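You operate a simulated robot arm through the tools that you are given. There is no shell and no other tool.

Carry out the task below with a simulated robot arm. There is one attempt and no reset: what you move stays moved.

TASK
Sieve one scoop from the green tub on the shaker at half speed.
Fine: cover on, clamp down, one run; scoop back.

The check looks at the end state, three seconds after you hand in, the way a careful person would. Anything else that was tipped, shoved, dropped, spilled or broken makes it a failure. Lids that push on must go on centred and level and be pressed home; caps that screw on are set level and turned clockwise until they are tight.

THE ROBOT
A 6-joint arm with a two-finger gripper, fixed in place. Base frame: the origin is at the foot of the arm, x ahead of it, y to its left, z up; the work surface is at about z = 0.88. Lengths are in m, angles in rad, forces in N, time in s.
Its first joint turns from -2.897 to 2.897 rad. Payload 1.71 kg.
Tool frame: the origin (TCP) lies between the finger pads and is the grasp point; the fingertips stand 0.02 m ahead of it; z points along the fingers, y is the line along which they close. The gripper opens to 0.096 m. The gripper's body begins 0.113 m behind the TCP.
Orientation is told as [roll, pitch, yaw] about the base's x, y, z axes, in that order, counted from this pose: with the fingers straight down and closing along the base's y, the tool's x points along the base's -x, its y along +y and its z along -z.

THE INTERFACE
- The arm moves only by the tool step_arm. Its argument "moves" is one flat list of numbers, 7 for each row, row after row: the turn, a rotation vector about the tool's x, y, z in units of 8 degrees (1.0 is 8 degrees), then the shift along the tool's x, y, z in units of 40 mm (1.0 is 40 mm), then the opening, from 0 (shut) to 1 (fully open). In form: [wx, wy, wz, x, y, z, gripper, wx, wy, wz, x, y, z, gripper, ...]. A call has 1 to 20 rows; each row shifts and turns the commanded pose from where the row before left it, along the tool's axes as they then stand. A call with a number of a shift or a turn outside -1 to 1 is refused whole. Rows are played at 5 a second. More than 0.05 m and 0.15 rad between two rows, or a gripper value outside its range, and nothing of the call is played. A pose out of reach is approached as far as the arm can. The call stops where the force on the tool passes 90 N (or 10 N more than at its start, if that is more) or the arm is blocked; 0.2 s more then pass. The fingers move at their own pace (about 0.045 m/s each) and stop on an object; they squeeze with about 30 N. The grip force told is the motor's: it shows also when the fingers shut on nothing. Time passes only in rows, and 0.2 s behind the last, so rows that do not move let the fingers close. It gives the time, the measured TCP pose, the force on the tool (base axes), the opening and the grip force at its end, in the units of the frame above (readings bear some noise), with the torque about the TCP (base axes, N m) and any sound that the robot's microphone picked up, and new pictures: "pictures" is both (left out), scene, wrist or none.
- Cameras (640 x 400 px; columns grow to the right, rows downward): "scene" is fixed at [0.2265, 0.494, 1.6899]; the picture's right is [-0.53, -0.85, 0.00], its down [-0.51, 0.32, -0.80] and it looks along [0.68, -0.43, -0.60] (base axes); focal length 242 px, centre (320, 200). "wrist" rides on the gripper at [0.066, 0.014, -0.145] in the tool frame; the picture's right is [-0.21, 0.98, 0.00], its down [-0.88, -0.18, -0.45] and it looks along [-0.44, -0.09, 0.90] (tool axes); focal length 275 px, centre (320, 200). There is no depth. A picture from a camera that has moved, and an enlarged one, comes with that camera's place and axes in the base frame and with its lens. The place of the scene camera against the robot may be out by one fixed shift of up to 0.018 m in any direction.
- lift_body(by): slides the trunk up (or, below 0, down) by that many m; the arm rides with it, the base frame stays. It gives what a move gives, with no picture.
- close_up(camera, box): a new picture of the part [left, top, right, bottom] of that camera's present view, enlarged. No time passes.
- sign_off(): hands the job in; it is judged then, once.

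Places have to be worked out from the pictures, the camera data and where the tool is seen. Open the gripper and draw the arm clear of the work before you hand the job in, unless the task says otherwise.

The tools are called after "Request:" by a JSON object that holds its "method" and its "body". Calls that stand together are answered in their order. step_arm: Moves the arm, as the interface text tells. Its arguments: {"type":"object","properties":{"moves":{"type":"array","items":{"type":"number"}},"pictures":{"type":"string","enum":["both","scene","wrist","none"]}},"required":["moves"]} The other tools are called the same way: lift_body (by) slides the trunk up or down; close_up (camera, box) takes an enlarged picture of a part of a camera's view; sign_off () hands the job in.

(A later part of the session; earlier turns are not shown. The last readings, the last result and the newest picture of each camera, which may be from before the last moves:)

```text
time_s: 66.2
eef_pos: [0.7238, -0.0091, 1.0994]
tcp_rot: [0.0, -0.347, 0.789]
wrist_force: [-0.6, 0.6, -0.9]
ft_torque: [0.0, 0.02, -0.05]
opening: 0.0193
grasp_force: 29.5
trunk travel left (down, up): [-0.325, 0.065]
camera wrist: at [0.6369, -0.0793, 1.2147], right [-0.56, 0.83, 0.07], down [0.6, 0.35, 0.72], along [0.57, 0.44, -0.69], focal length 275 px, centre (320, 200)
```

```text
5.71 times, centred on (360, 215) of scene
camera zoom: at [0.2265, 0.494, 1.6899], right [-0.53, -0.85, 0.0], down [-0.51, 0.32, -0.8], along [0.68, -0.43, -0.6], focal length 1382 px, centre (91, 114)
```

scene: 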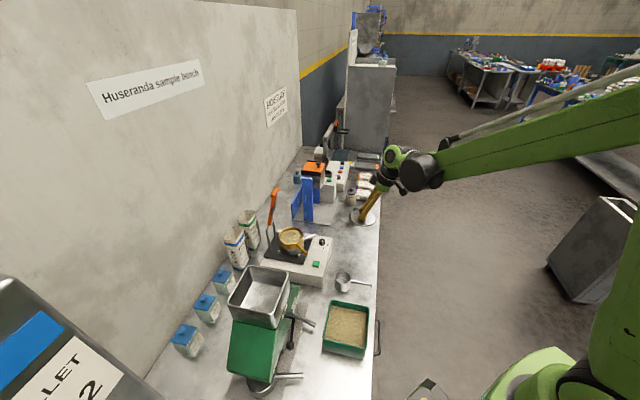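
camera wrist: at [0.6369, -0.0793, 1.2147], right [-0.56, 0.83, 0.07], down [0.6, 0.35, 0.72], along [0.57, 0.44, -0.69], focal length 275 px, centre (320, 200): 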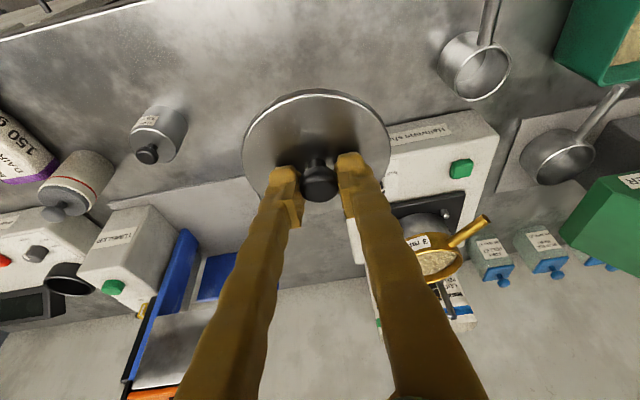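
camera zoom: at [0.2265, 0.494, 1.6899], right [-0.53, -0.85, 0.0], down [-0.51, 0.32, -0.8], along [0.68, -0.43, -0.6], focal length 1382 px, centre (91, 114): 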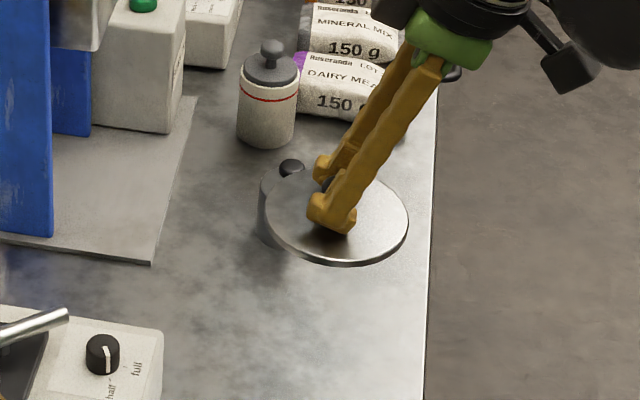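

The cover hangs exactly as it sat, level. I carry it toward the shaker, stopping about 40 mm short of the sieve on the front side to check alignment and the clamp clearance.

Request:
{"method": "step_arm", "body": {"moves": [0, 0, 0, -0.723, 0.384, 0.263, 0, 0, 0, 0, -0.723, 0.384, 0.263, 0, 0, 0, 0, -0.723, 0.384, 0.263, 0, 0, 0, 0, -0.723, 0.384, 0.263, 0, 0, 0, 0, -0.723, 0.384, 0.263, 0, 0, 0, 0, -0.723, 0.384, 0.263, 0, 0, 0, 0, -0.723, 0.384, 0.263, 0, 0, 0, 0, 0, 0, 0, 0], "pictures": "both"}}

Request:
{"method": "close_up", "body": {"camera": "wrist", "box": [200, 60, 480, 300]}}

Request:
{"method": "close_up", "body": {"camera": "scene", "box": [255, 180, 335, 270]}}

```text
time_s: 68.0
eef_pos: [0.8012, 0.2193, 1.0985]
tcp_rot: [0.001, -0.346, 0.789]
wrist_force: [-0.7, -0.1, 0.5]
ft_torque: [-0.06, 0.01, -0.01]
opening: 0.0193
grasp_force: 29.9
trunk travel left (down, up): [-0.325, 0.065]
camera wrist: at [0.7134, 0.1498, 1.2139], right [-0.56, 0.83, 0.07], down [0.61, 0.35, 0.72], along [0.57, 0.44, -0.69], focal length 275 px, centre (320, 200)
```

scene: 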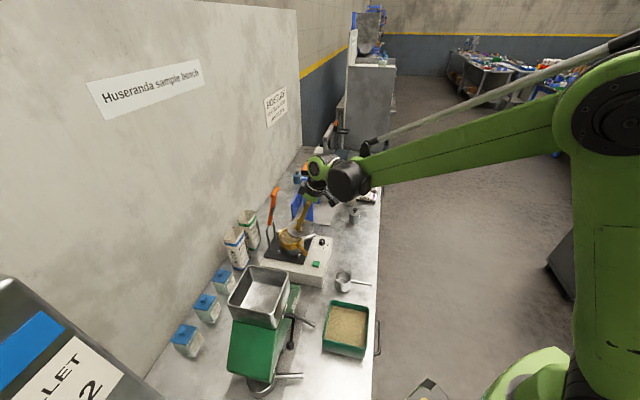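
wrist: 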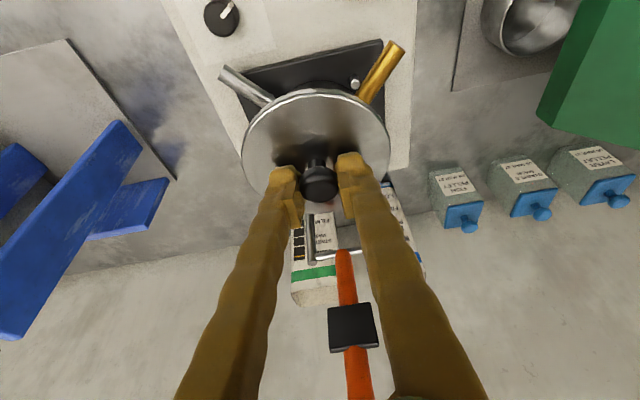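

```text
1.67 times, centred on (340, 180) of wrist
camera zoom: at [0.7134, 0.1498, 1.2139], right [-0.56, 0.83, 0.07], down [0.61, 0.35, 0.72], along [0.57, 0.44, -0.69], focal length 459 px, centre (287, 233)
```

zoom: 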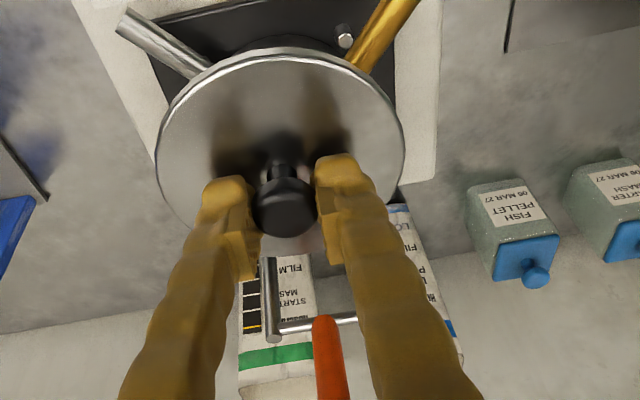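

```text
4.44 times, centred on (295, 225) of scene
camera zoom: at [0.2265, 0.494, 1.6899], right [-0.53, -0.85, 0.0], down [-0.51, 0.32, -0.8], along [0.68, -0.43, -0.6], focal length 1075 px, centre (431, 89)
```

zoom: 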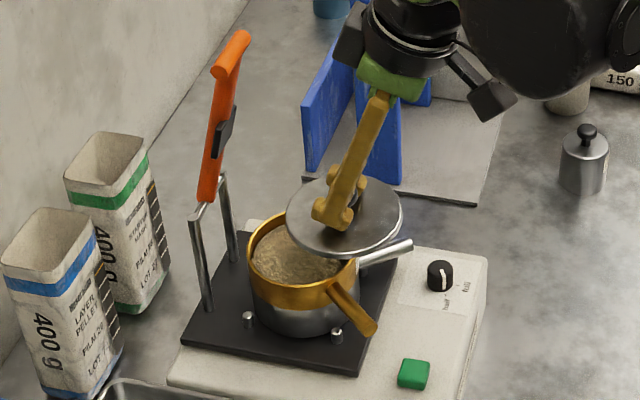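

The clamp is well clear of the hand. I move the cover over the sieve centre and lower until its underside is about 15 mm above the rim.

Request:
{"method": "step_arm", "body": {"moves": [0, 0, 0, -0.456, 0.015, 0.166, 0, 0, 0, 0, -0.456, 0.015, 0.166, 0, 0, 0, 0, 0.1, 0, 0.275, 0, 0, 0, 0, 0.1, 0, 0.275, 0, 0, 0, 0, 0, 0, 0, 0], "pictures": "both"}}

Request:
{"method": "close_up", "body": {"camera": "wrist", "box": [220, 60, 440, 240]}}

Request:
{"method": "close_up", "body": {"camera": "scene", "box": [265, 200, 325, 260]}}

```text
time_s: 69.2
eef_pos: [0.8257, 0.2453, 1.0744]
tcp_rot: [0.0, -0.348, 0.79]
wrist_force: [-0.4, -0.3, -1.5]
ft_torque: [-0.02, 0.04, -0.03]
opening: 0.0191
grasp_force: 30.0
trunk travel left (down, up): [-0.325, 0.065]
camera wrist: at [0.739, 0.1771, 1.1906], right [-0.56, 0.83, 0.07], down [0.61, 0.35, 0.72], along [0.57, 0.44, -0.69], focal length 275 px, centre (320, 200)
```

scene: 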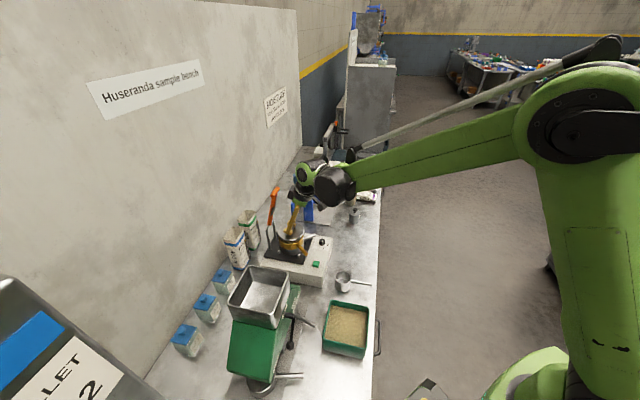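
wrist: 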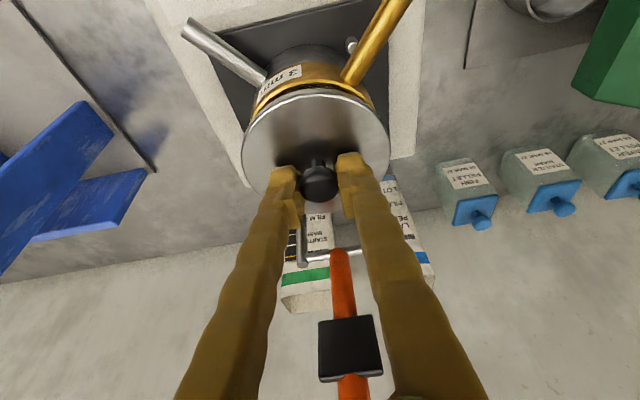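

```text
2.22 times, centred on (330, 150) of wrist
camera zoom: at [0.739, 0.1771, 1.1906], right [-0.56, 0.83, 0.07], down [0.61, 0.35, 0.72], along [0.57, 0.44, -0.69], focal length 612 px, centre (298, 311)
```

zoom: 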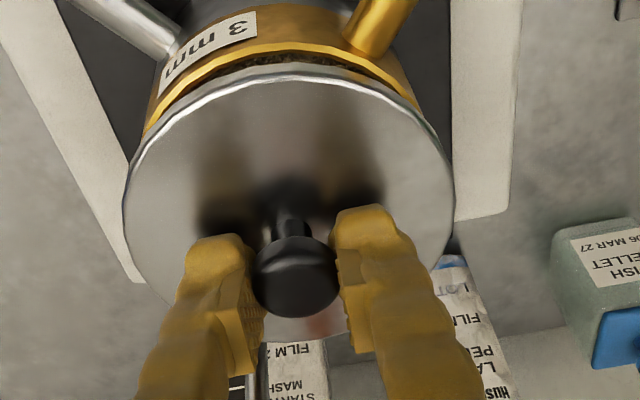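

```text
6.67 times, centred on (295, 230) of scene
camera zoom: at [0.2265, 0.494, 1.6899], right [-0.53, -0.85, 0.0], down [-0.51, 0.32, -0.8], along [0.68, -0.43, -0.6], focal length 1612 px, centre (487, 0)
```

zoom: 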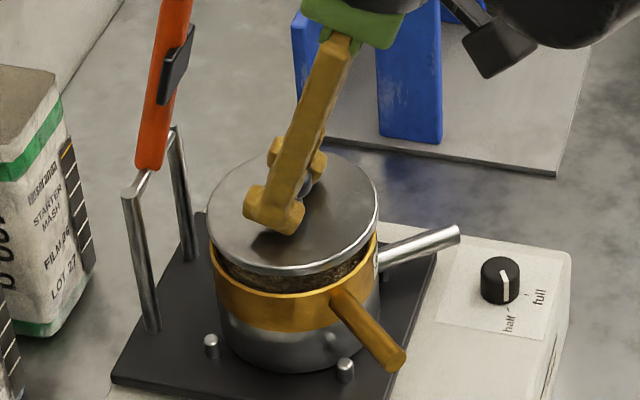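

Nearly aligned. I zoom in to compare the cover and sieve edges precisely in both cameras.

Request:
{"method": "close_up", "body": {"camera": "scene", "box": [272, 212, 312, 246]}}

Request:
{"method": "close_up", "body": {"camera": "wrist", "box": [236, 60, 396, 160]}}

```text
11.76 times, centred on (292, 229) of scene
camera zoom: at [0.2265, 0.494, 1.6899], right [-0.53, -0.85, 0.0], down [-0.51, 0.32, -0.8], along [0.68, -0.43, -0.6], focal length 2845 px, centre (649, -141)
```

zoom: 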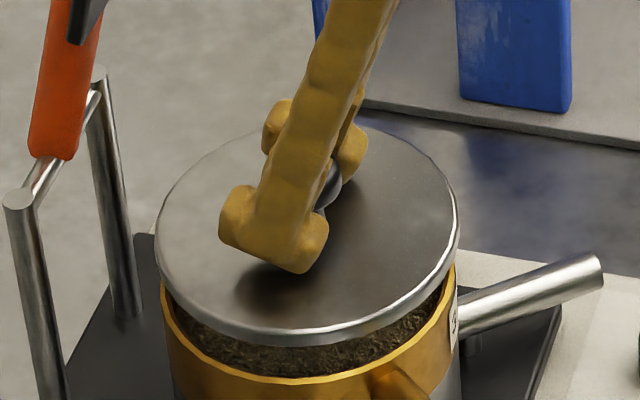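

```text
4.00 times, centred on (316, 110) of wrist
camera zoom: at [0.739, 0.1771, 1.1906], right [-0.56, 0.83, 0.07], down [0.61, 0.35, 0.72], along [0.57, 0.44, -0.69], focal length 1101 px, centre (336, 560)
```

zoom: 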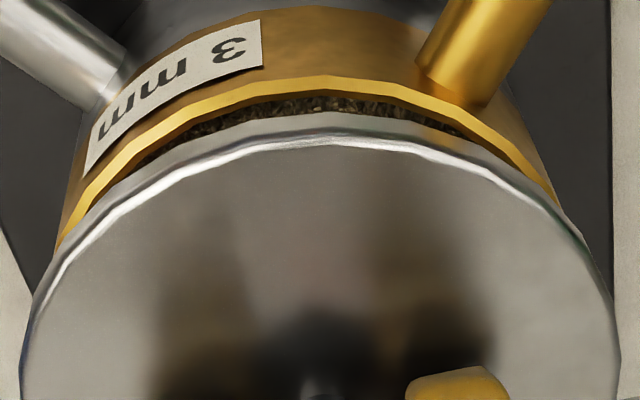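

Comparing edges: rim z ≈ 1.026 and the cover needs only about (+0.6, +1.2) mm. I apply that and lower to about 3 mm above the rim for a last check.

Request:
{"method": "step_arm", "body": {"moves": [0, 0, 0, 0.021, 0.005, 0.104, 0, 0, 0, 0, 0.021, 0.005, 0.104, 0, 0, 0, 0, 0, 0, 0, 0], "pictures": "both"}}

Request:
{"method": "close_up", "body": {"camera": "scene", "box": [272, 212, 312, 246]}}

Request:
{"method": "close_up", "body": {"camera": "wrist", "box": [236, 60, 396, 160]}}

```text
time_s: 70.0
eef_pos: [0.8267, 0.2485, 1.0677]
tcp_rot: [0.0, -0.347, 0.789]
wrist_force: [-0.1, -0.5, -0.4]
ft_torque: [0.01, -0.02, 0.0]
opening: 0.019
grasp_force: 29.9
trunk travel left (down, up): [-0.325, 0.065]
camera wrist: at [0.7397, 0.1783, 1.1824], right [-0.56, 0.83, 0.07], down [0.6, 0.35, 0.72], along [0.57, 0.44, -0.69], focal length 275 px, centre (320, 200)
```

scene: 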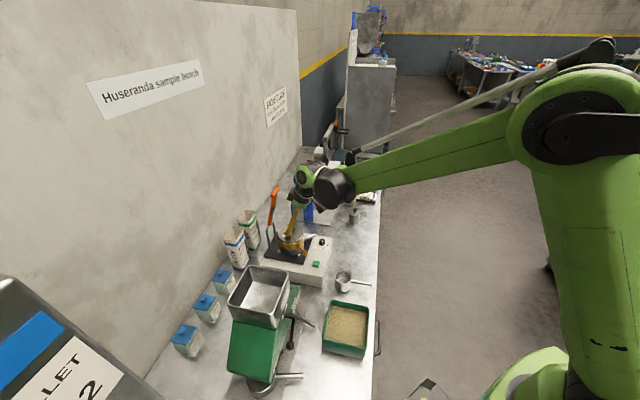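
wrist: 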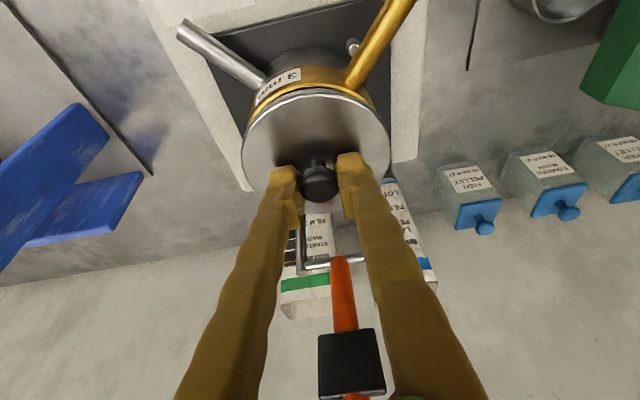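

```text
11.76 times, centred on (292, 229) of scene
camera zoom: at [0.2265, 0.494, 1.6899], right [-0.53, -0.85, 0.0], down [-0.51, 0.32, -0.8], along [0.68, -0.43, -0.6], focal length 2845 px, centre (649, -141)
```

zoom: 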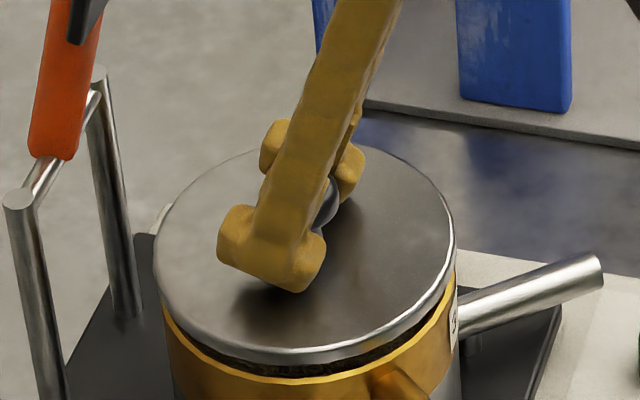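

```text
4.00 times, centred on (316, 110) of wrist
camera zoom: at [0.7397, 0.1783, 1.1824], right [-0.56, 0.83, 0.07], down [0.6, 0.35, 0.72], along [0.57, 0.44, -0.69], focal length 1101 px, centre (336, 560)
```

zoom: 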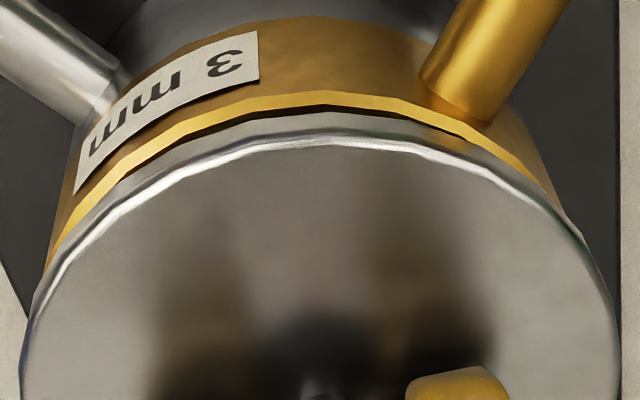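

Both cameras now show the cover concentric with the sieve within about 0.5 mm. I lower it gently 8 mm, watching force.

Request:
{"method": "step_arm", "body": {"moves": [0, 0, 0, 0.034, 0, 0.094, 0, 0, 0, 0, 0.034, 0, 0.094, 0, 0, 0, 0, 0, 0, 0, 0], "pictures": "both"}}

Request:
{"method": "close_up", "body": {"camera": "scene", "box": [272, 212, 312, 246]}}

Request:
{"method": "close_up", "body": {"camera": "wrist", "box": [236, 60, 396, 160]}}

```text
time_s: 70.8
eef_pos: [0.8262, 0.2474, 1.0595]
tcp_rot: [0.0, -0.347, 0.788]
wrist_force: [0.0, 0.8, -1.5]
ft_torque: [0.01, -0.02, -0.01]
opening: 0.0191
grasp_force: 30.0
trunk travel left (down, up): [-0.325, 0.065]
camera wrist: at [0.7397, 0.1783, 1.1743], right [-0.56, 0.83, 0.07], down [0.6, 0.35, 0.72], along [0.57, 0.44, -0.69], focal length 275 px, centre (320, 200)
```

scene: 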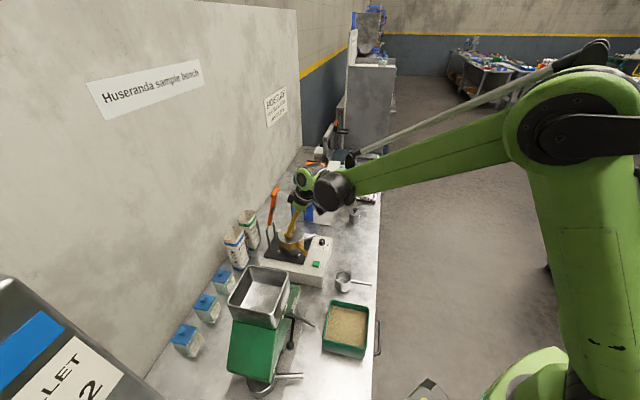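
wrist: 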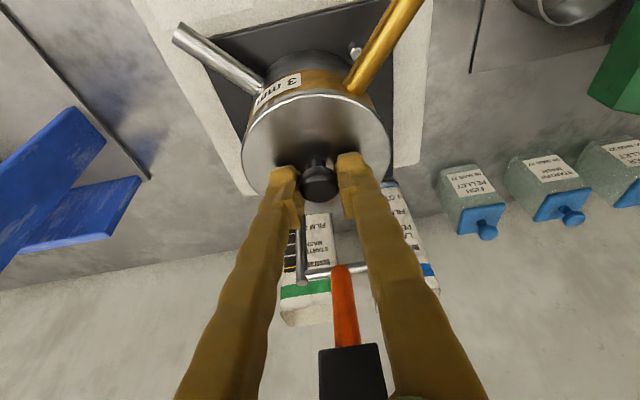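

```text
11.76 times, centred on (292, 229) of scene
camera zoom: at [0.2265, 0.494, 1.6899], right [-0.53, -0.85, 0.0], down [-0.51, 0.32, -0.8], along [0.68, -0.43, -0.6], focal length 2845 px, centre (649, -141)
```

zoom: 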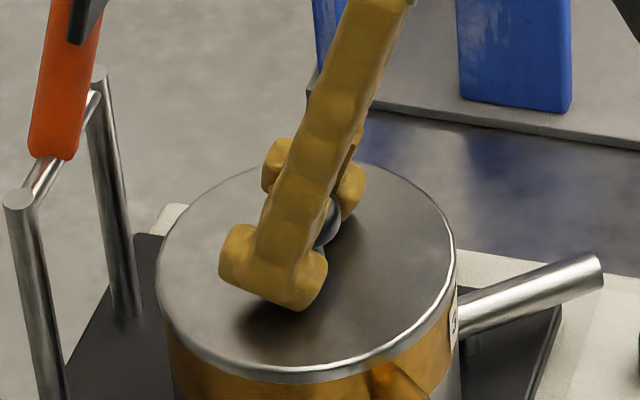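

```text
4.00 times, centred on (316, 110) of wrist
camera zoom: at [0.7397, 0.1783, 1.1743], right [-0.56, 0.83, 0.07], down [0.6, 0.35, 0.72], along [0.57, 0.44, -0.69], focal length 1101 px, centre (336, 560)
```

zoom: 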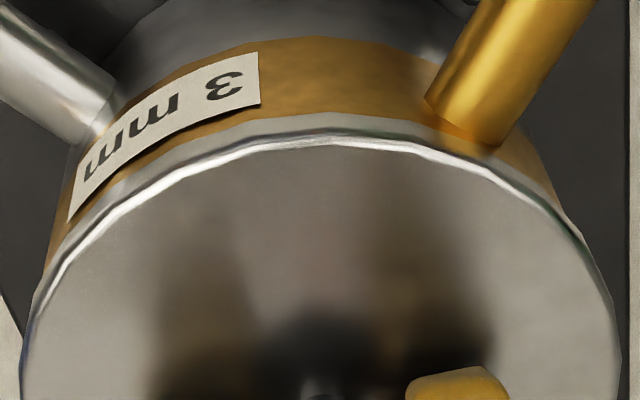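

The lip has entered the sieve and the flange is nearly on the rim, no force yet. I press on in small steps until firm contact.

Request:
{"method": "step_arm", "body": {"moves": [0, 0, 0, 0.017, 0, 0.047, 0, 0, 0, 0, 0.017, 0, 0.047, 0, 0, 0, 0, 0, 0, 0, 0], "pictures": "none"}}

```text
time_s: 71.6
eef_pos: [0.8255, 0.2487, 1.0569]
tcp_rot: [-0.002, -0.351, 0.789]
wrist_force: [3.9, 2.2, 20.1]
ft_torque: [-0.11, 0.07, -0.03]
opening: 0.0192
grasp_force: 29.6
trunk travel left (down, up): [-0.325, 0.065]
```

Contact at z ≈ 1.057 with 20 N. I press a bit harder to seat it home.

Request:
{"method": "step_arm", "body": {"moves": [0, 0, 0, 0.017, 0, 0.047, 0, 0, 0, 0, 0.0085, 0, 0.0235, 0, 0, 0, 0, 0, 0, 0, 0], "pictures": "both"}}

Request:
{"method": "close_up", "body": {"camera": "scene", "box": [272, 212, 312, 246]}}

Request:
{"method": "close_up", "body": {"camera": "wrist", "box": [236, 60, 396, 160]}}

```text
time_s: 72.4
eef_pos: [0.8259, 0.2485, 1.0541]
tcp_rot: [0.0, -0.35, 0.787]
wrist_force: [4.9, 1.0, 27.9]
ft_torque: [0.04, -0.06, -0.01]
opening: 0.0191
grasp_force: 30.4
trunk travel left (down, up): [-0.325, 0.065]
camera wrist: at [0.7386, 0.1784, 1.1687], right [-0.56, 0.83, 0.07], down [0.6, 0.35, 0.72], along [0.57, 0.44, -0.69], focal length 275 px, centre (320, 200)
```

scene: 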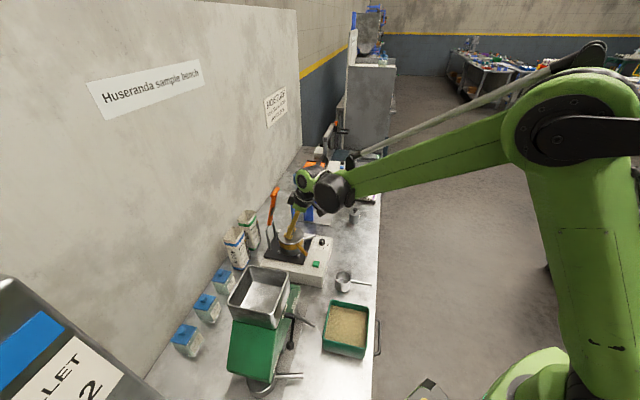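
wrist: 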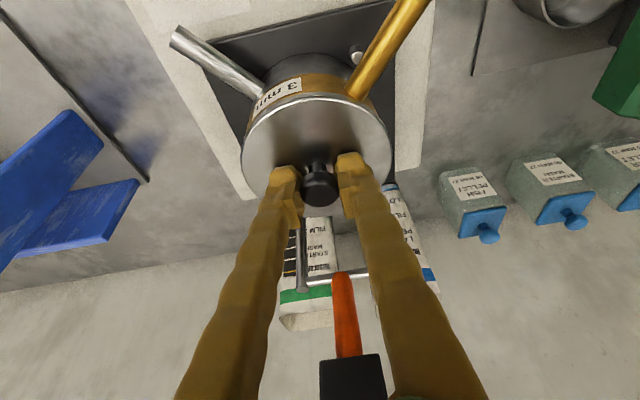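

```text
11.76 times, centred on (292, 229) of scene
camera zoom: at [0.2265, 0.494, 1.6899], right [-0.53, -0.85, 0.0], down [-0.51, 0.32, -0.8], along [0.68, -0.43, -0.6], focal length 2845 px, centre (649, -141)
```

zoom: 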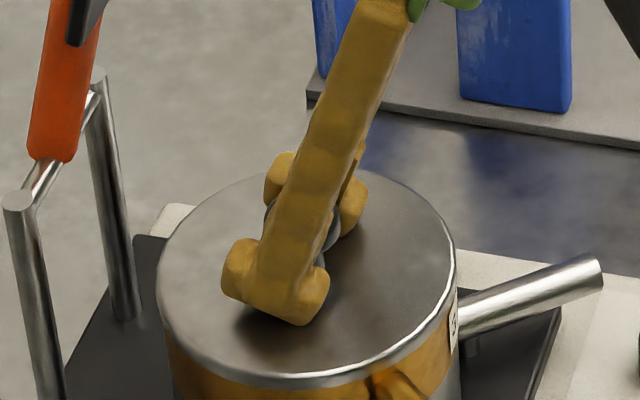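

```text
4.00 times, centred on (316, 110) of wrist
camera zoom: at [0.7386, 0.1784, 1.1687], right [-0.56, 0.83, 0.07], down [0.6, 0.35, 0.72], along [0.57, 0.44, -0.69], focal length 1101 px, centre (336, 560)
```

zoom: 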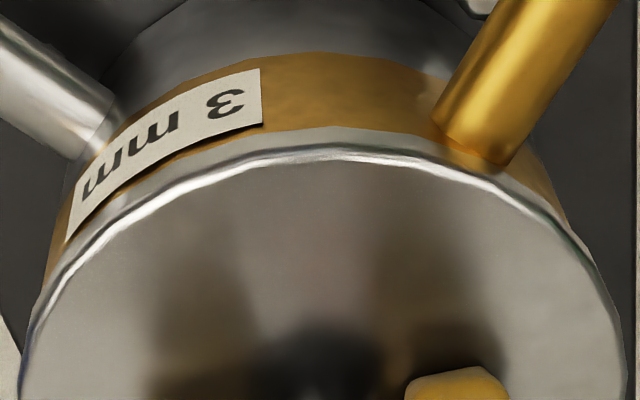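

The cover's flange is down on the rim all round; the fingers have started slipping on the knob. I push slightly further so the fingertips bear on the disc and seat it firmly.

Request:
{"method": "step_arm", "body": {"moves": [0, 0, 0, 0.0128, 0, 0.035, 0, 0, 0, 0, 0.0085, 0, 0.0235, 0, 0, 0, 0, 0, 0, 0, 0], "pictures": "none"}}

```text
time_s: 73.2
eef_pos: [0.8264, 0.2473, 1.0533]
tcp_rot: [-0.001, -0.352, 0.788]
wrist_force: [12.0, 7.5, 62.7]
ft_torque: [0.17, -0.14, -0.05]
opening: 0.019
grasp_force: 29.6
trunk travel left (down, up): [-0.325, 0.065]
```

Seated firmly (63 N, no further travel). I ease off, open, and back out along the tool axis (up and toward the front).

Request:
{"method": "step_arm", "body": {"moves": [0, 0, 0, -0.0213, 0, -0.0585, 0, 0, 0, 0, 0, 0, 0, 0.2, 0, 0, 0, 0, 0, 0, 0.5, 0, 0, 0, 0, 0, 0, 0.5, 0, 0, 0, 0, 0, -0.5, 0.5, 0, 0, 0, 0, 0, -0.9, 0.5, 0, 0, 0, 0, 0, -0.9, 0.5, 0, 0, 0, 0, 0, -0.9, 0.5, 0, 0, 0, 0, 0, 0, 0.5], "pictures": "both"}}

Request:
{"method": "close_up", "body": {"camera": "scene", "box": [260, 180, 320, 260]}}

Request:
{"method": "close_up", "body": {"camera": "wrist", "box": [200, 60, 440, 400]}}

```text
time_s: 75.2
eef_pos: [0.7955, 0.2149, 1.1743]
tcp_rot: [0.002, -0.348, 0.788]
wrist_force: [0.3, 0.7, 0.6]
ft_torque: [-0.02, -0.02, 0.0]
opening: 0.048
grasp_force: 0.0
trunk travel left (down, up): [-0.325, 0.065]
camera wrist: at [0.7088, 0.1467, 1.2894], right [-0.56, 0.83, 0.07], down [0.6, 0.35, 0.72], along [0.57, 0.44, -0.69], focal length 275 px, centre (320, 200)
```

scene: 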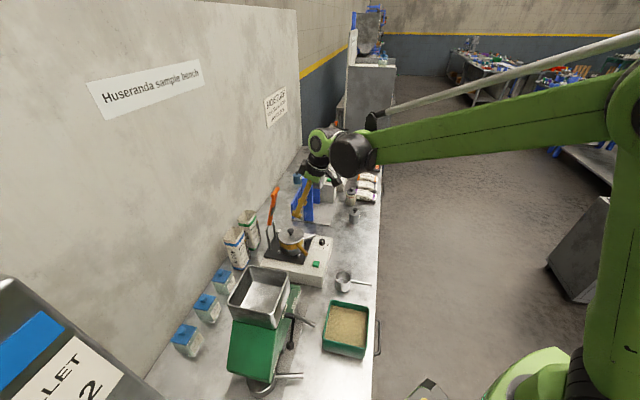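
wrist: 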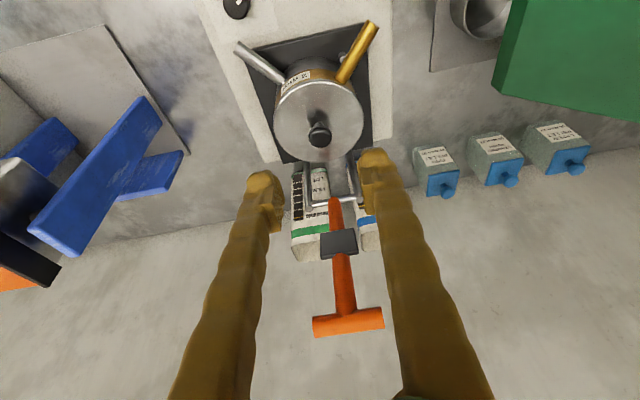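

```text
5.00 times, centred on (290, 220) of scene
camera zoom: at [0.2265, 0.494, 1.6899], right [-0.53, -0.85, 0.0], down [-0.51, 0.32, -0.8], along [0.68, -0.43, -0.6], focal length 1209 px, centre (470, 100)
```

zoom: 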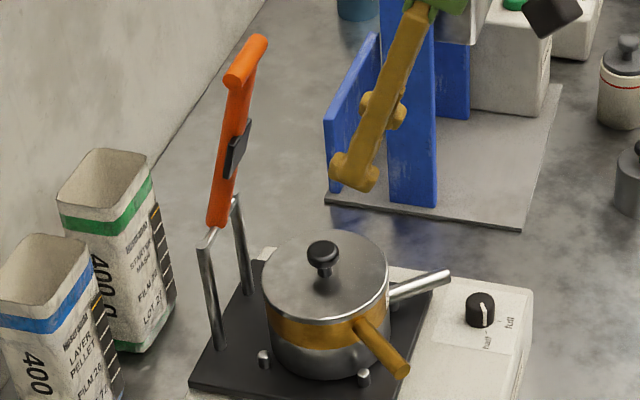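

```text
1.18 times, centred on (320, 230) of wrist
camera zoom: at [0.7088, 0.1467, 1.2894], right [-0.56, 0.83, 0.07], down [0.6, 0.35, 0.72], along [0.57, 0.44, -0.69], focal length 324 px, centre (320, 165)
```

zoom: 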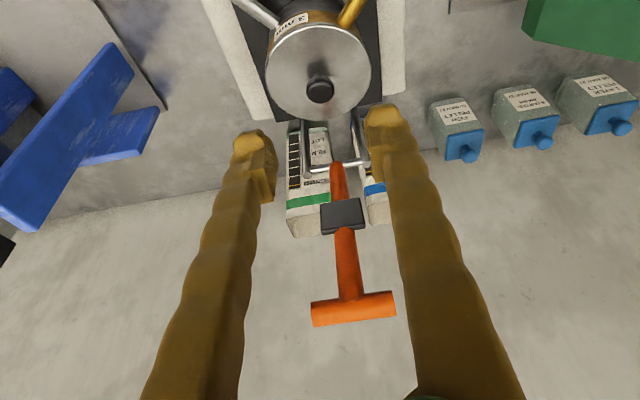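

The cover sits level and centred on the sieve. The clamp lever pivots at the crossbar (≈(0.884, 0.303, 1.075)), its T-handle is at ≈(0.854, 0.273, 1.224), and it must swing forward-down so the black pad lands on the cover knob. I close the fingers, rise and go above the T to come in behind it.

Request:
{"method": "step_arm", "body": {"moves": [0, 0, 0, -0.269, 0, -0.738, 0, 0, 0, 0, -0.269, 0, -0.738, 0, 0, 0, 0, -0.269, 0, -0.738, 0, 0, 0, 0, -0.269, 0, -0.738, 0, 0, 0, 0, -0.634, 0, 0.231, 0, 0, 0, 0, -0.634, 0, 0.231, 0, 0, 0, 0, -0.634, 0, 0.231, 0, 0, 0, 0, 0, 0, 0, 0, 0, 0, 0, 0, 0, 0, 0], "pictures": "both"}}

Request:
{"method": "close_up", "body": {"camera": "scene", "box": [250, 170, 330, 250]}}

Request:
{"method": "close_up", "body": {"camera": "wrist", "box": [240, 80, 420, 280]}}

```text
time_s: 77.2
eef_pos: [0.8539, 0.2749, 1.2989]
tcp_rot: [0.0, -0.347, 0.789]
wrist_force: [-0.5, 0.1, -0.5]
ft_torque: [-0.02, -0.01, 0.02]
opening: 0.0
grasp_force: 29.3
trunk travel left (down, up): [-0.325, 0.065]
camera wrist: at [0.7662, 0.2053, 1.4145], right [-0.56, 0.83, 0.07], down [0.6, 0.35, 0.72], along [0.57, 0.44, -0.69], focal length 275 px, centre (320, 200)
```

scene: 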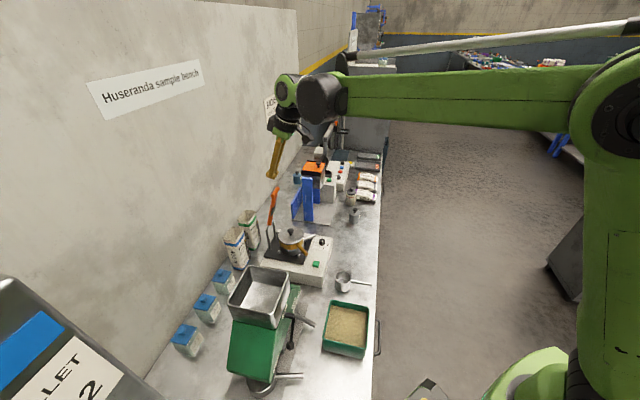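
wrist: 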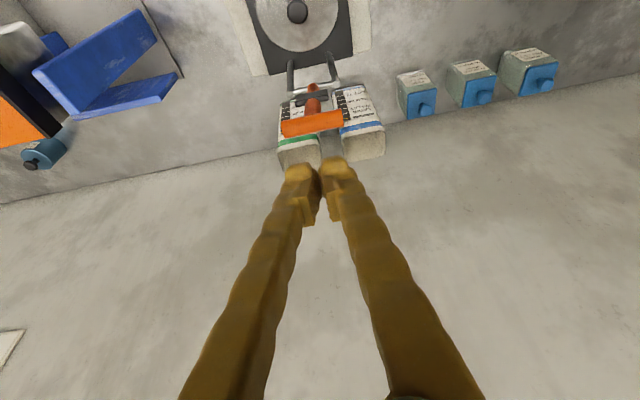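

```text
5.00 times, centred on (290, 210) of scene
camera zoom: at [0.2265, 0.494, 1.6899], right [-0.53, -0.85, 0.0], down [-0.51, 0.32, -0.8], along [0.68, -0.43, -0.6], focal length 1209 px, centre (470, 150)
```

zoom: 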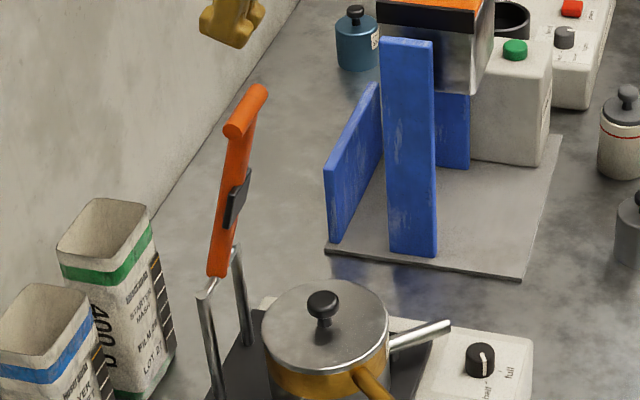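

```text
2.00 times, centred on (330, 180) of wrist
camera zoom: at [0.7662, 0.2053, 1.4145], right [-0.56, 0.83, 0.07], down [0.6, 0.35, 0.72], along [0.57, 0.44, -0.69], focal length 551 px, centre (300, 240)
```

zoom: 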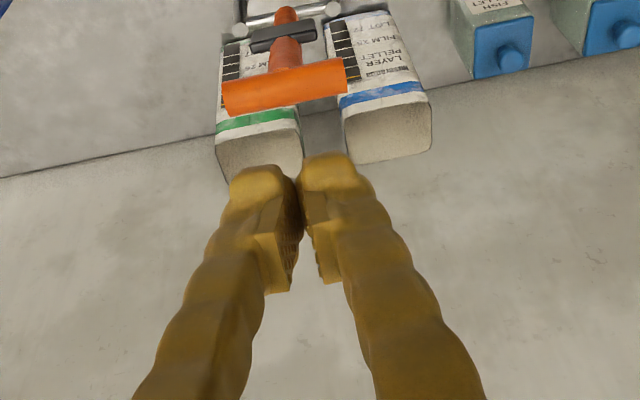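

The closed fingers are above and slightly behind the T-bar. I descend 60 mm parallel to the lever, behind it.

Request:
{"method": "step_arm", "body": {"moves": [0, 0, 0, 0, 0, 0.5, 0, 0, 0, 0, 0, 0, 0.5, 0, 0, 0, 0, 0, 0, 0.5, 0, 0, 0, 0, 0, 0, 0, 0], "pictures": "both"}}

Request:
{"method": "close_up", "body": {"camera": "scene", "box": [250, 170, 330, 250]}}

Request:
{"method": "close_up", "body": {"camera": "wrist", "box": [240, 80, 420, 280]}}

```text
time_s: 78.2
eef_pos: [0.8675, 0.2888, 1.2414]
tcp_rot: [0.0, -0.346, 0.788]
wrist_force: [-0.1, 0.6, 0.4]
ft_torque: [-0.02, 0.03, 0.01]
opening: 0.0
grasp_force: 29.4
trunk travel left (down, up): [-0.325, 0.065]
camera wrist: at [0.78, 0.2199, 1.357], right [-0.56, 0.83, 0.07], down [0.6, 0.35, 0.72], along [0.57, 0.44, -0.69], focal length 275 px, centre (320, 200)
```

scene: 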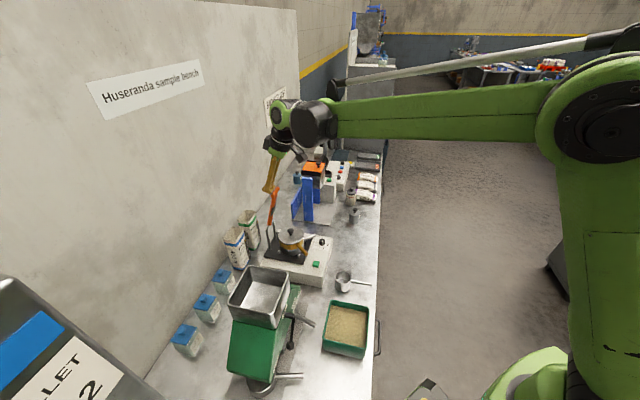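
wrist: 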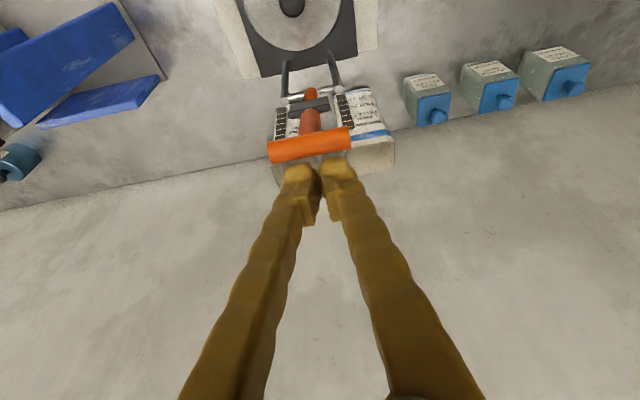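

```text
5.00 times, centred on (290, 210) of scene
camera zoom: at [0.2265, 0.494, 1.6899], right [-0.53, -0.85, 0.0], down [-0.51, 0.32, -0.8], along [0.68, -0.43, -0.6], focal length 1209 px, centre (470, 150)
```

zoom: 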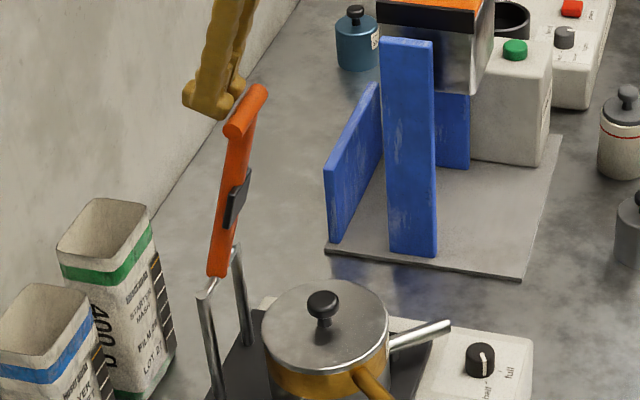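

```text
2.00 times, centred on (330, 180) of wrist
camera zoom: at [0.78, 0.2199, 1.357], right [-0.56, 0.83, 0.07], down [0.6, 0.35, 0.72], along [0.57, 0.44, -0.69], focal length 551 px, centre (300, 240)
```

zoom: 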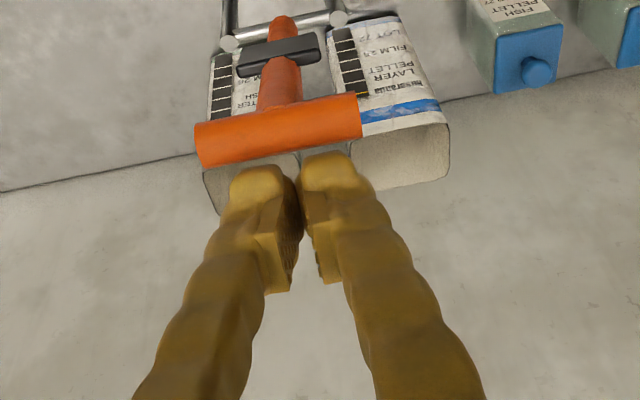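

Gap to the T-bar is about 9 mm and lateral centring about 1 mm. I now push the T forward along its arc, co-rotating the tool, to about 30° lever angle and check.

Request:
{"method": "step_arm", "body": {"moves": [0, 0, 0, 0.224, 0, -0.015, 0, 0, -0.63, 0, 0.5, 0, -0.033, 0, 0, -0.63, 0, 0.495, 0, -0.077, 0, 0, 0, 0, 0, 0, 0, 0], "pictures": "both"}}

Request:
{"method": "close_up", "body": {"camera": "scene", "box": [250, 170, 330, 250]}}

Request:
{"method": "close_up", "body": {"camera": "wrist", "box": [240, 60, 420, 260]}}

```text
time_s: 79.2
eef_pos: [0.8354, 0.2559, 1.2287]
tcp_rot: [-0.001, -0.526, 0.79]
wrist_force: [-0.8, -0.6, -0.4]
ft_torque: [-0.03, -0.05, -0.01]
opening: 0.0
grasp_force: 29.7
trunk travel left (down, up): [-0.325, 0.065]
camera wrist: at [0.7346, 0.173, 1.3218], right [-0.57, 0.82, 0.1], down [0.51, 0.25, 0.82], along [0.65, 0.52, -0.56], focal length 275 px, centre (320, 200)
```

scene: 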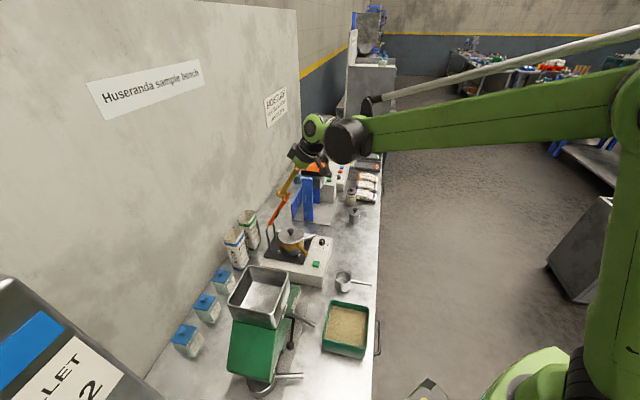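
wrist: 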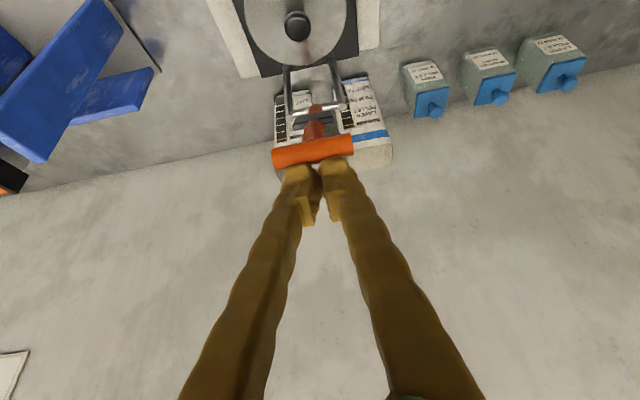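

```text
5.00 times, centred on (290, 210) of scene
camera zoom: at [0.2265, 0.494, 1.6899], right [-0.53, -0.85, 0.0], down [-0.51, 0.32, -0.8], along [0.68, -0.43, -0.6], focal length 1209 px, centre (470, 150)
```

zoom: 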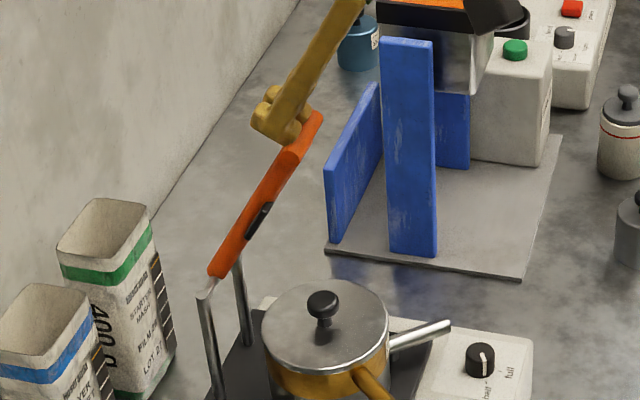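

```text
2.00 times, centred on (330, 160) of wrist
camera zoom: at [0.7346, 0.173, 1.3218], right [-0.57, 0.82, 0.1], down [0.51, 0.25, 0.82], along [0.65, 0.52, -0.56], focal length 551 px, centre (300, 280)
```

zoom: 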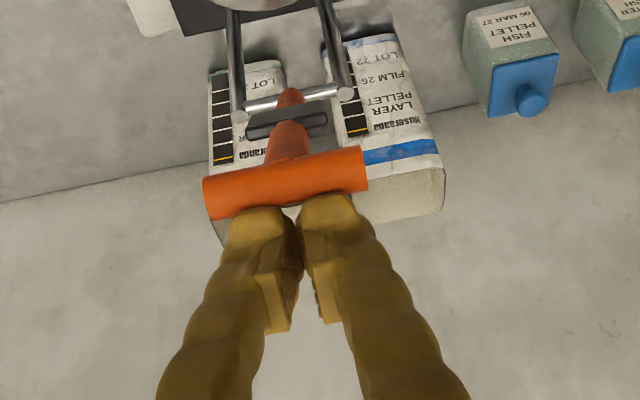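

The lever swings freely with the finger (no notable force). I continue along the arc to about 60°.

Request:
{"method": "step_arm", "body": {"moves": [0, -0.63, 0, 0.527, 0, 0.009, 0, 0, -0.63, 0, 0.525, 0, -0.037, 0, 0, -0.63, 0, 0.5225, 0, 0.053, 0, 0, -0.63, 0, 0.525, 0, 0.007, 0, 0, 0, 0, 0, 0, 0, 0], "pictures": "both"}}

Request:
{"method": "close_up", "body": {"camera": "scene", "box": [250, 170, 330, 250]}}

Request:
{"method": "close_up", "body": {"camera": "wrist", "box": [240, 60, 420, 260]}}

```text
time_s: 80.4
eef_pos: [0.7887, 0.2094, 1.1769]
tcp_rot: [0.0, -0.876, 0.787]
wrist_force: [0.2, 0.1, 0.1]
ft_torque: [0.05, 0.01, -0.02]
opening: 0.0
grasp_force: 29.7
trunk travel left (down, up): [-0.325, 0.065]
camera wrist: at [0.672, 0.1102, 1.2196], right [-0.6, 0.78, 0.16], down [0.29, 0.02, 0.96], along [0.75, 0.62, -0.24], focal length 275 px, centre (320, 200)
```

scene: 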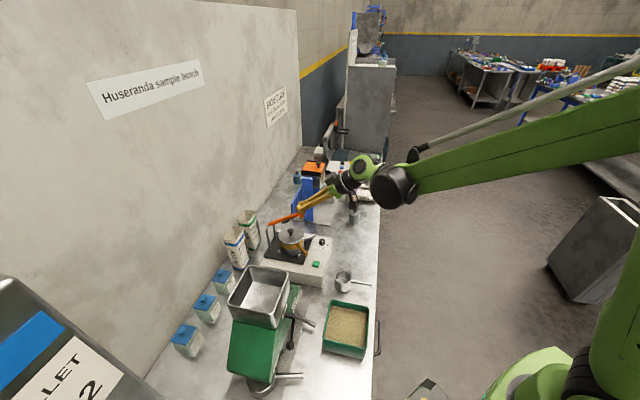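
wrist: 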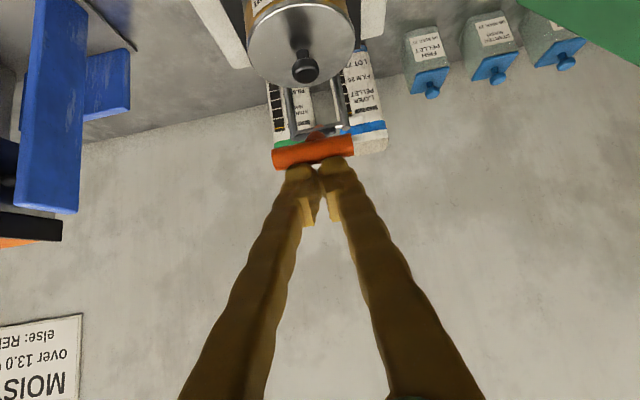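

```text
5.00 times, centred on (290, 210) of scene
camera zoom: at [0.2265, 0.494, 1.6899], right [-0.53, -0.85, 0.0], down [-0.51, 0.32, -0.8], along [0.68, -0.43, -0.6], focal length 1209 px, centre (470, 150)
```

zoom: 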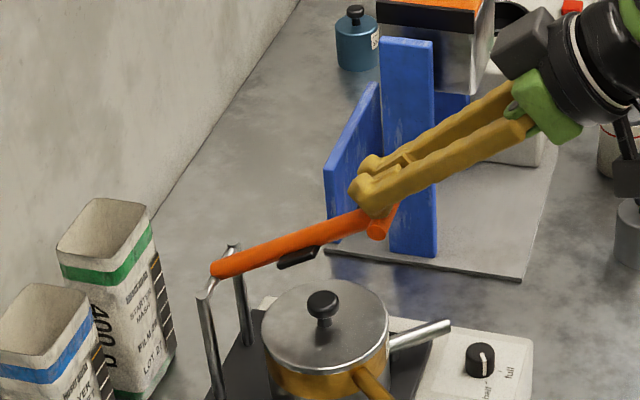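

```text
2.00 times, centred on (330, 160) of wrist
camera zoom: at [0.672, 0.1102, 1.2196], right [-0.6, 0.78, 0.16], down [0.29, 0.02, 0.96], along [0.75, 0.62, -0.24], focal length 551 px, centre (300, 280)
```

zoom: 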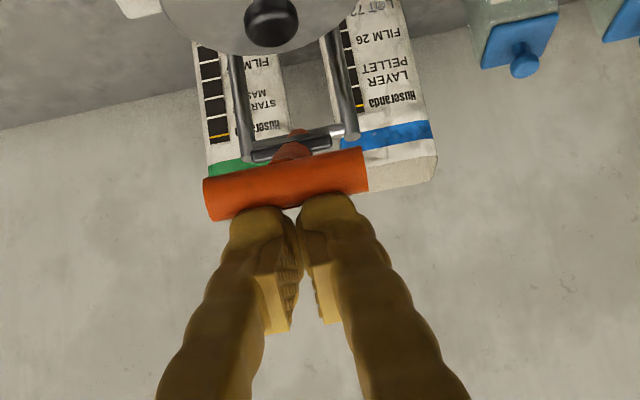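

Tracking well; the pad under the lever is nearing the cover knob. I continue to about 75°.

Request:
{"method": "step_arm", "body": {"moves": [0, -0.63, 0, 0.5125, 0, 0.095, 0, 0, -0.63, 0, 0.5185, 0, 0.05, 0, 0, 0, 0, 0, 0, 0, 0], "pictures": "both"}}

Request:
{"method": "close_up", "body": {"camera": "scene", "box": [250, 180, 330, 260]}}

Request:
{"method": "close_up", "body": {"camera": "wrist", "box": [240, 60, 420, 260]}}

```text
time_s: 81.2
eef_pos: [0.7736, 0.1956, 1.1403]
tcp_rot: [0.0, -1.054, 0.79]
wrist_force: [0.2, 0.4, 1.0]
ft_torque: [-0.02, 0.02, 0.01]
opening: 0.0001
grasp_force: 29.8
trunk travel left (down, up): [-0.325, 0.065]
camera wrist: at [0.6539, 0.0923, 1.1558], right [-0.62, 0.76, 0.18], down [0.16, -0.1, 0.98], along [0.77, 0.64, -0.07], focal length 275 px, centre (320, 200)
```

scene: 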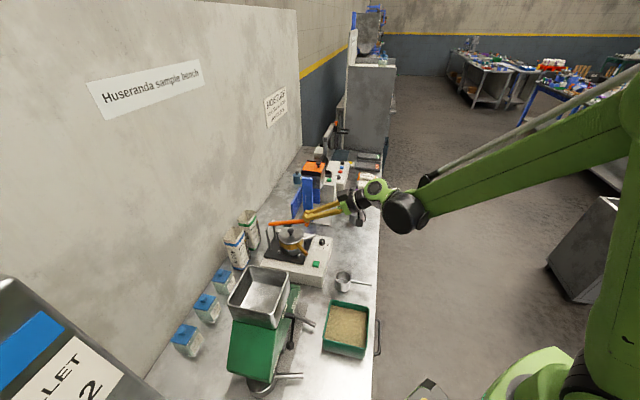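
wrist: 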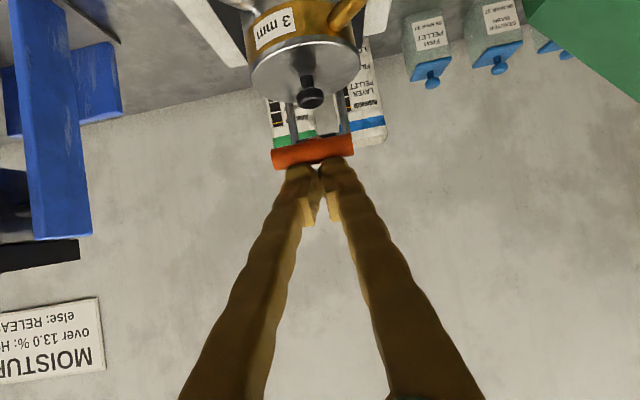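

```text
5.00 times, centred on (290, 220) of scene
camera zoom: at [0.2265, 0.494, 1.6899], right [-0.53, -0.85, 0.0], down [-0.51, 0.32, -0.8], along [0.68, -0.43, -0.6], focal length 1209 px, centre (470, 100)
```

zoom: 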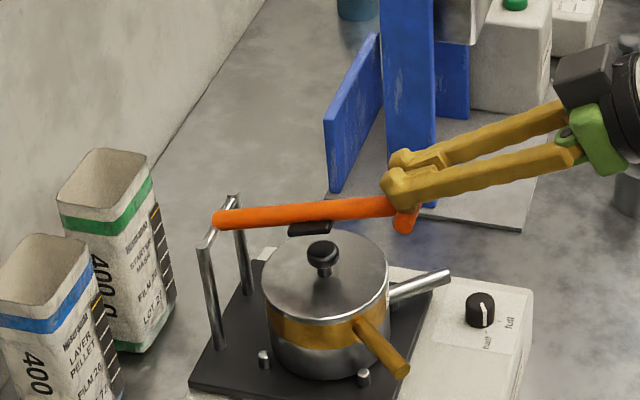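

```text
2.00 times, centred on (330, 160) of wrist
camera zoom: at [0.6539, 0.0923, 1.1558], right [-0.62, 0.76, 0.18], down [0.16, -0.1, 0.98], along [0.77, 0.64, -0.07], focal length 551 px, centre (300, 280)
```

zoom: 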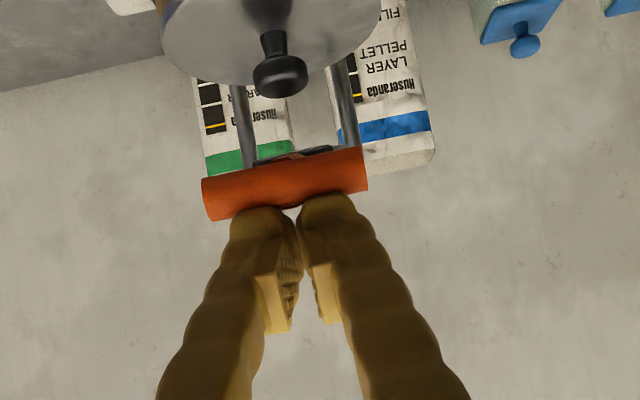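

The pad is now directly over the cover knob. I continue to about 85°.

Request:
{"method": "step_arm", "body": {"moves": [0, -0.4375, 0, 0.337, 0, 0.08, 0, 0, -0.4375, 0, 0.341, 0, 0.06, 0, 0, 0, 0, 0, 0, 0, 0], "pictures": "both"}}

Request:
{"method": "close_up", "body": {"camera": "scene", "box": [250, 180, 330, 260]}}

Request:
{"method": "close_up", "body": {"camera": "wrist", "box": [240, 40, 420, 240]}}

```text
time_s: 82.0
eef_pos: [0.7695, 0.1899, 1.1137]
tcp_rot: [-0.001, -1.174, 0.785]
wrist_force: [-0.1, -0.6, -0.4]
ft_torque: [-0.03, -0.01, -0.01]
opening: 0.0
grasp_force: 29.1
trunk travel left (down, up): [-0.325, 0.065]
camera wrist: at [0.6479, 0.0868, 1.11], right [-0.64, 0.75, 0.19], down [0.08, -0.18, 0.98], along [0.77, 0.64, 0.06], focal length 275 px, centre (320, 200)
```

scene: 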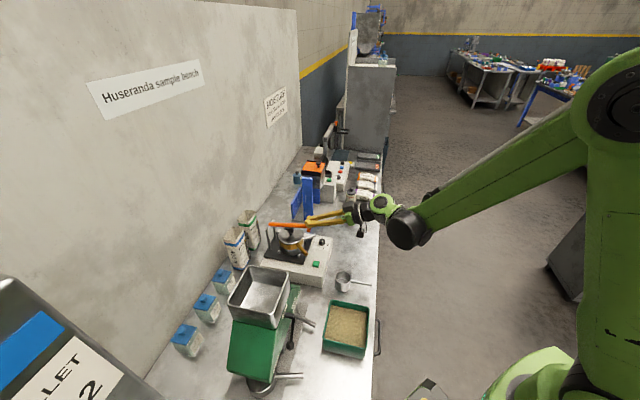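
wrist: 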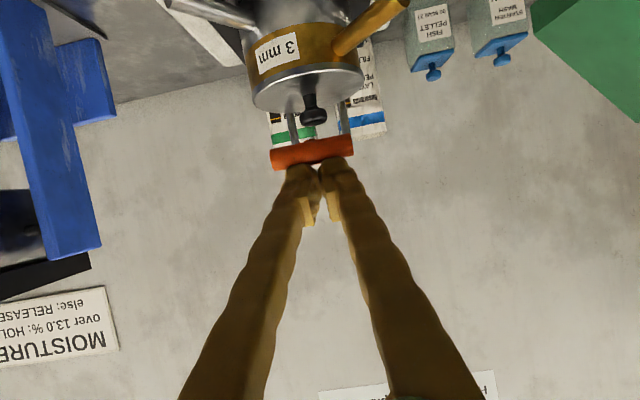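

```text
5.00 times, centred on (290, 220) of scene
camera zoom: at [0.2265, 0.494, 1.6899], right [-0.53, -0.85, 0.0], down [-0.51, 0.32, -0.8], along [0.68, -0.43, -0.6], focal length 1209 px, centre (470, 100)
```

zoom: 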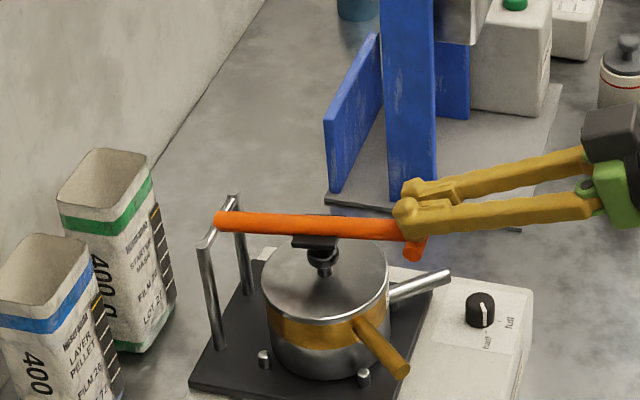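

```text
2.00 times, centred on (330, 140) of wrist
camera zoom: at [0.6479, 0.0868, 1.11], right [-0.64, 0.75, 0.19], down [0.08, -0.18, 0.98], along [0.77, 0.64, 0.06], focal length 551 px, centre (300, 320)
```

zoom: 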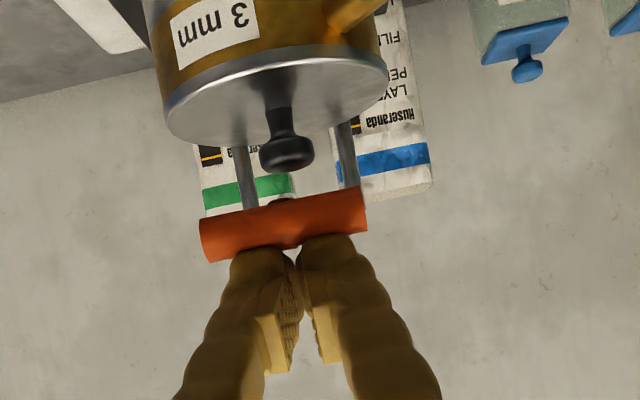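

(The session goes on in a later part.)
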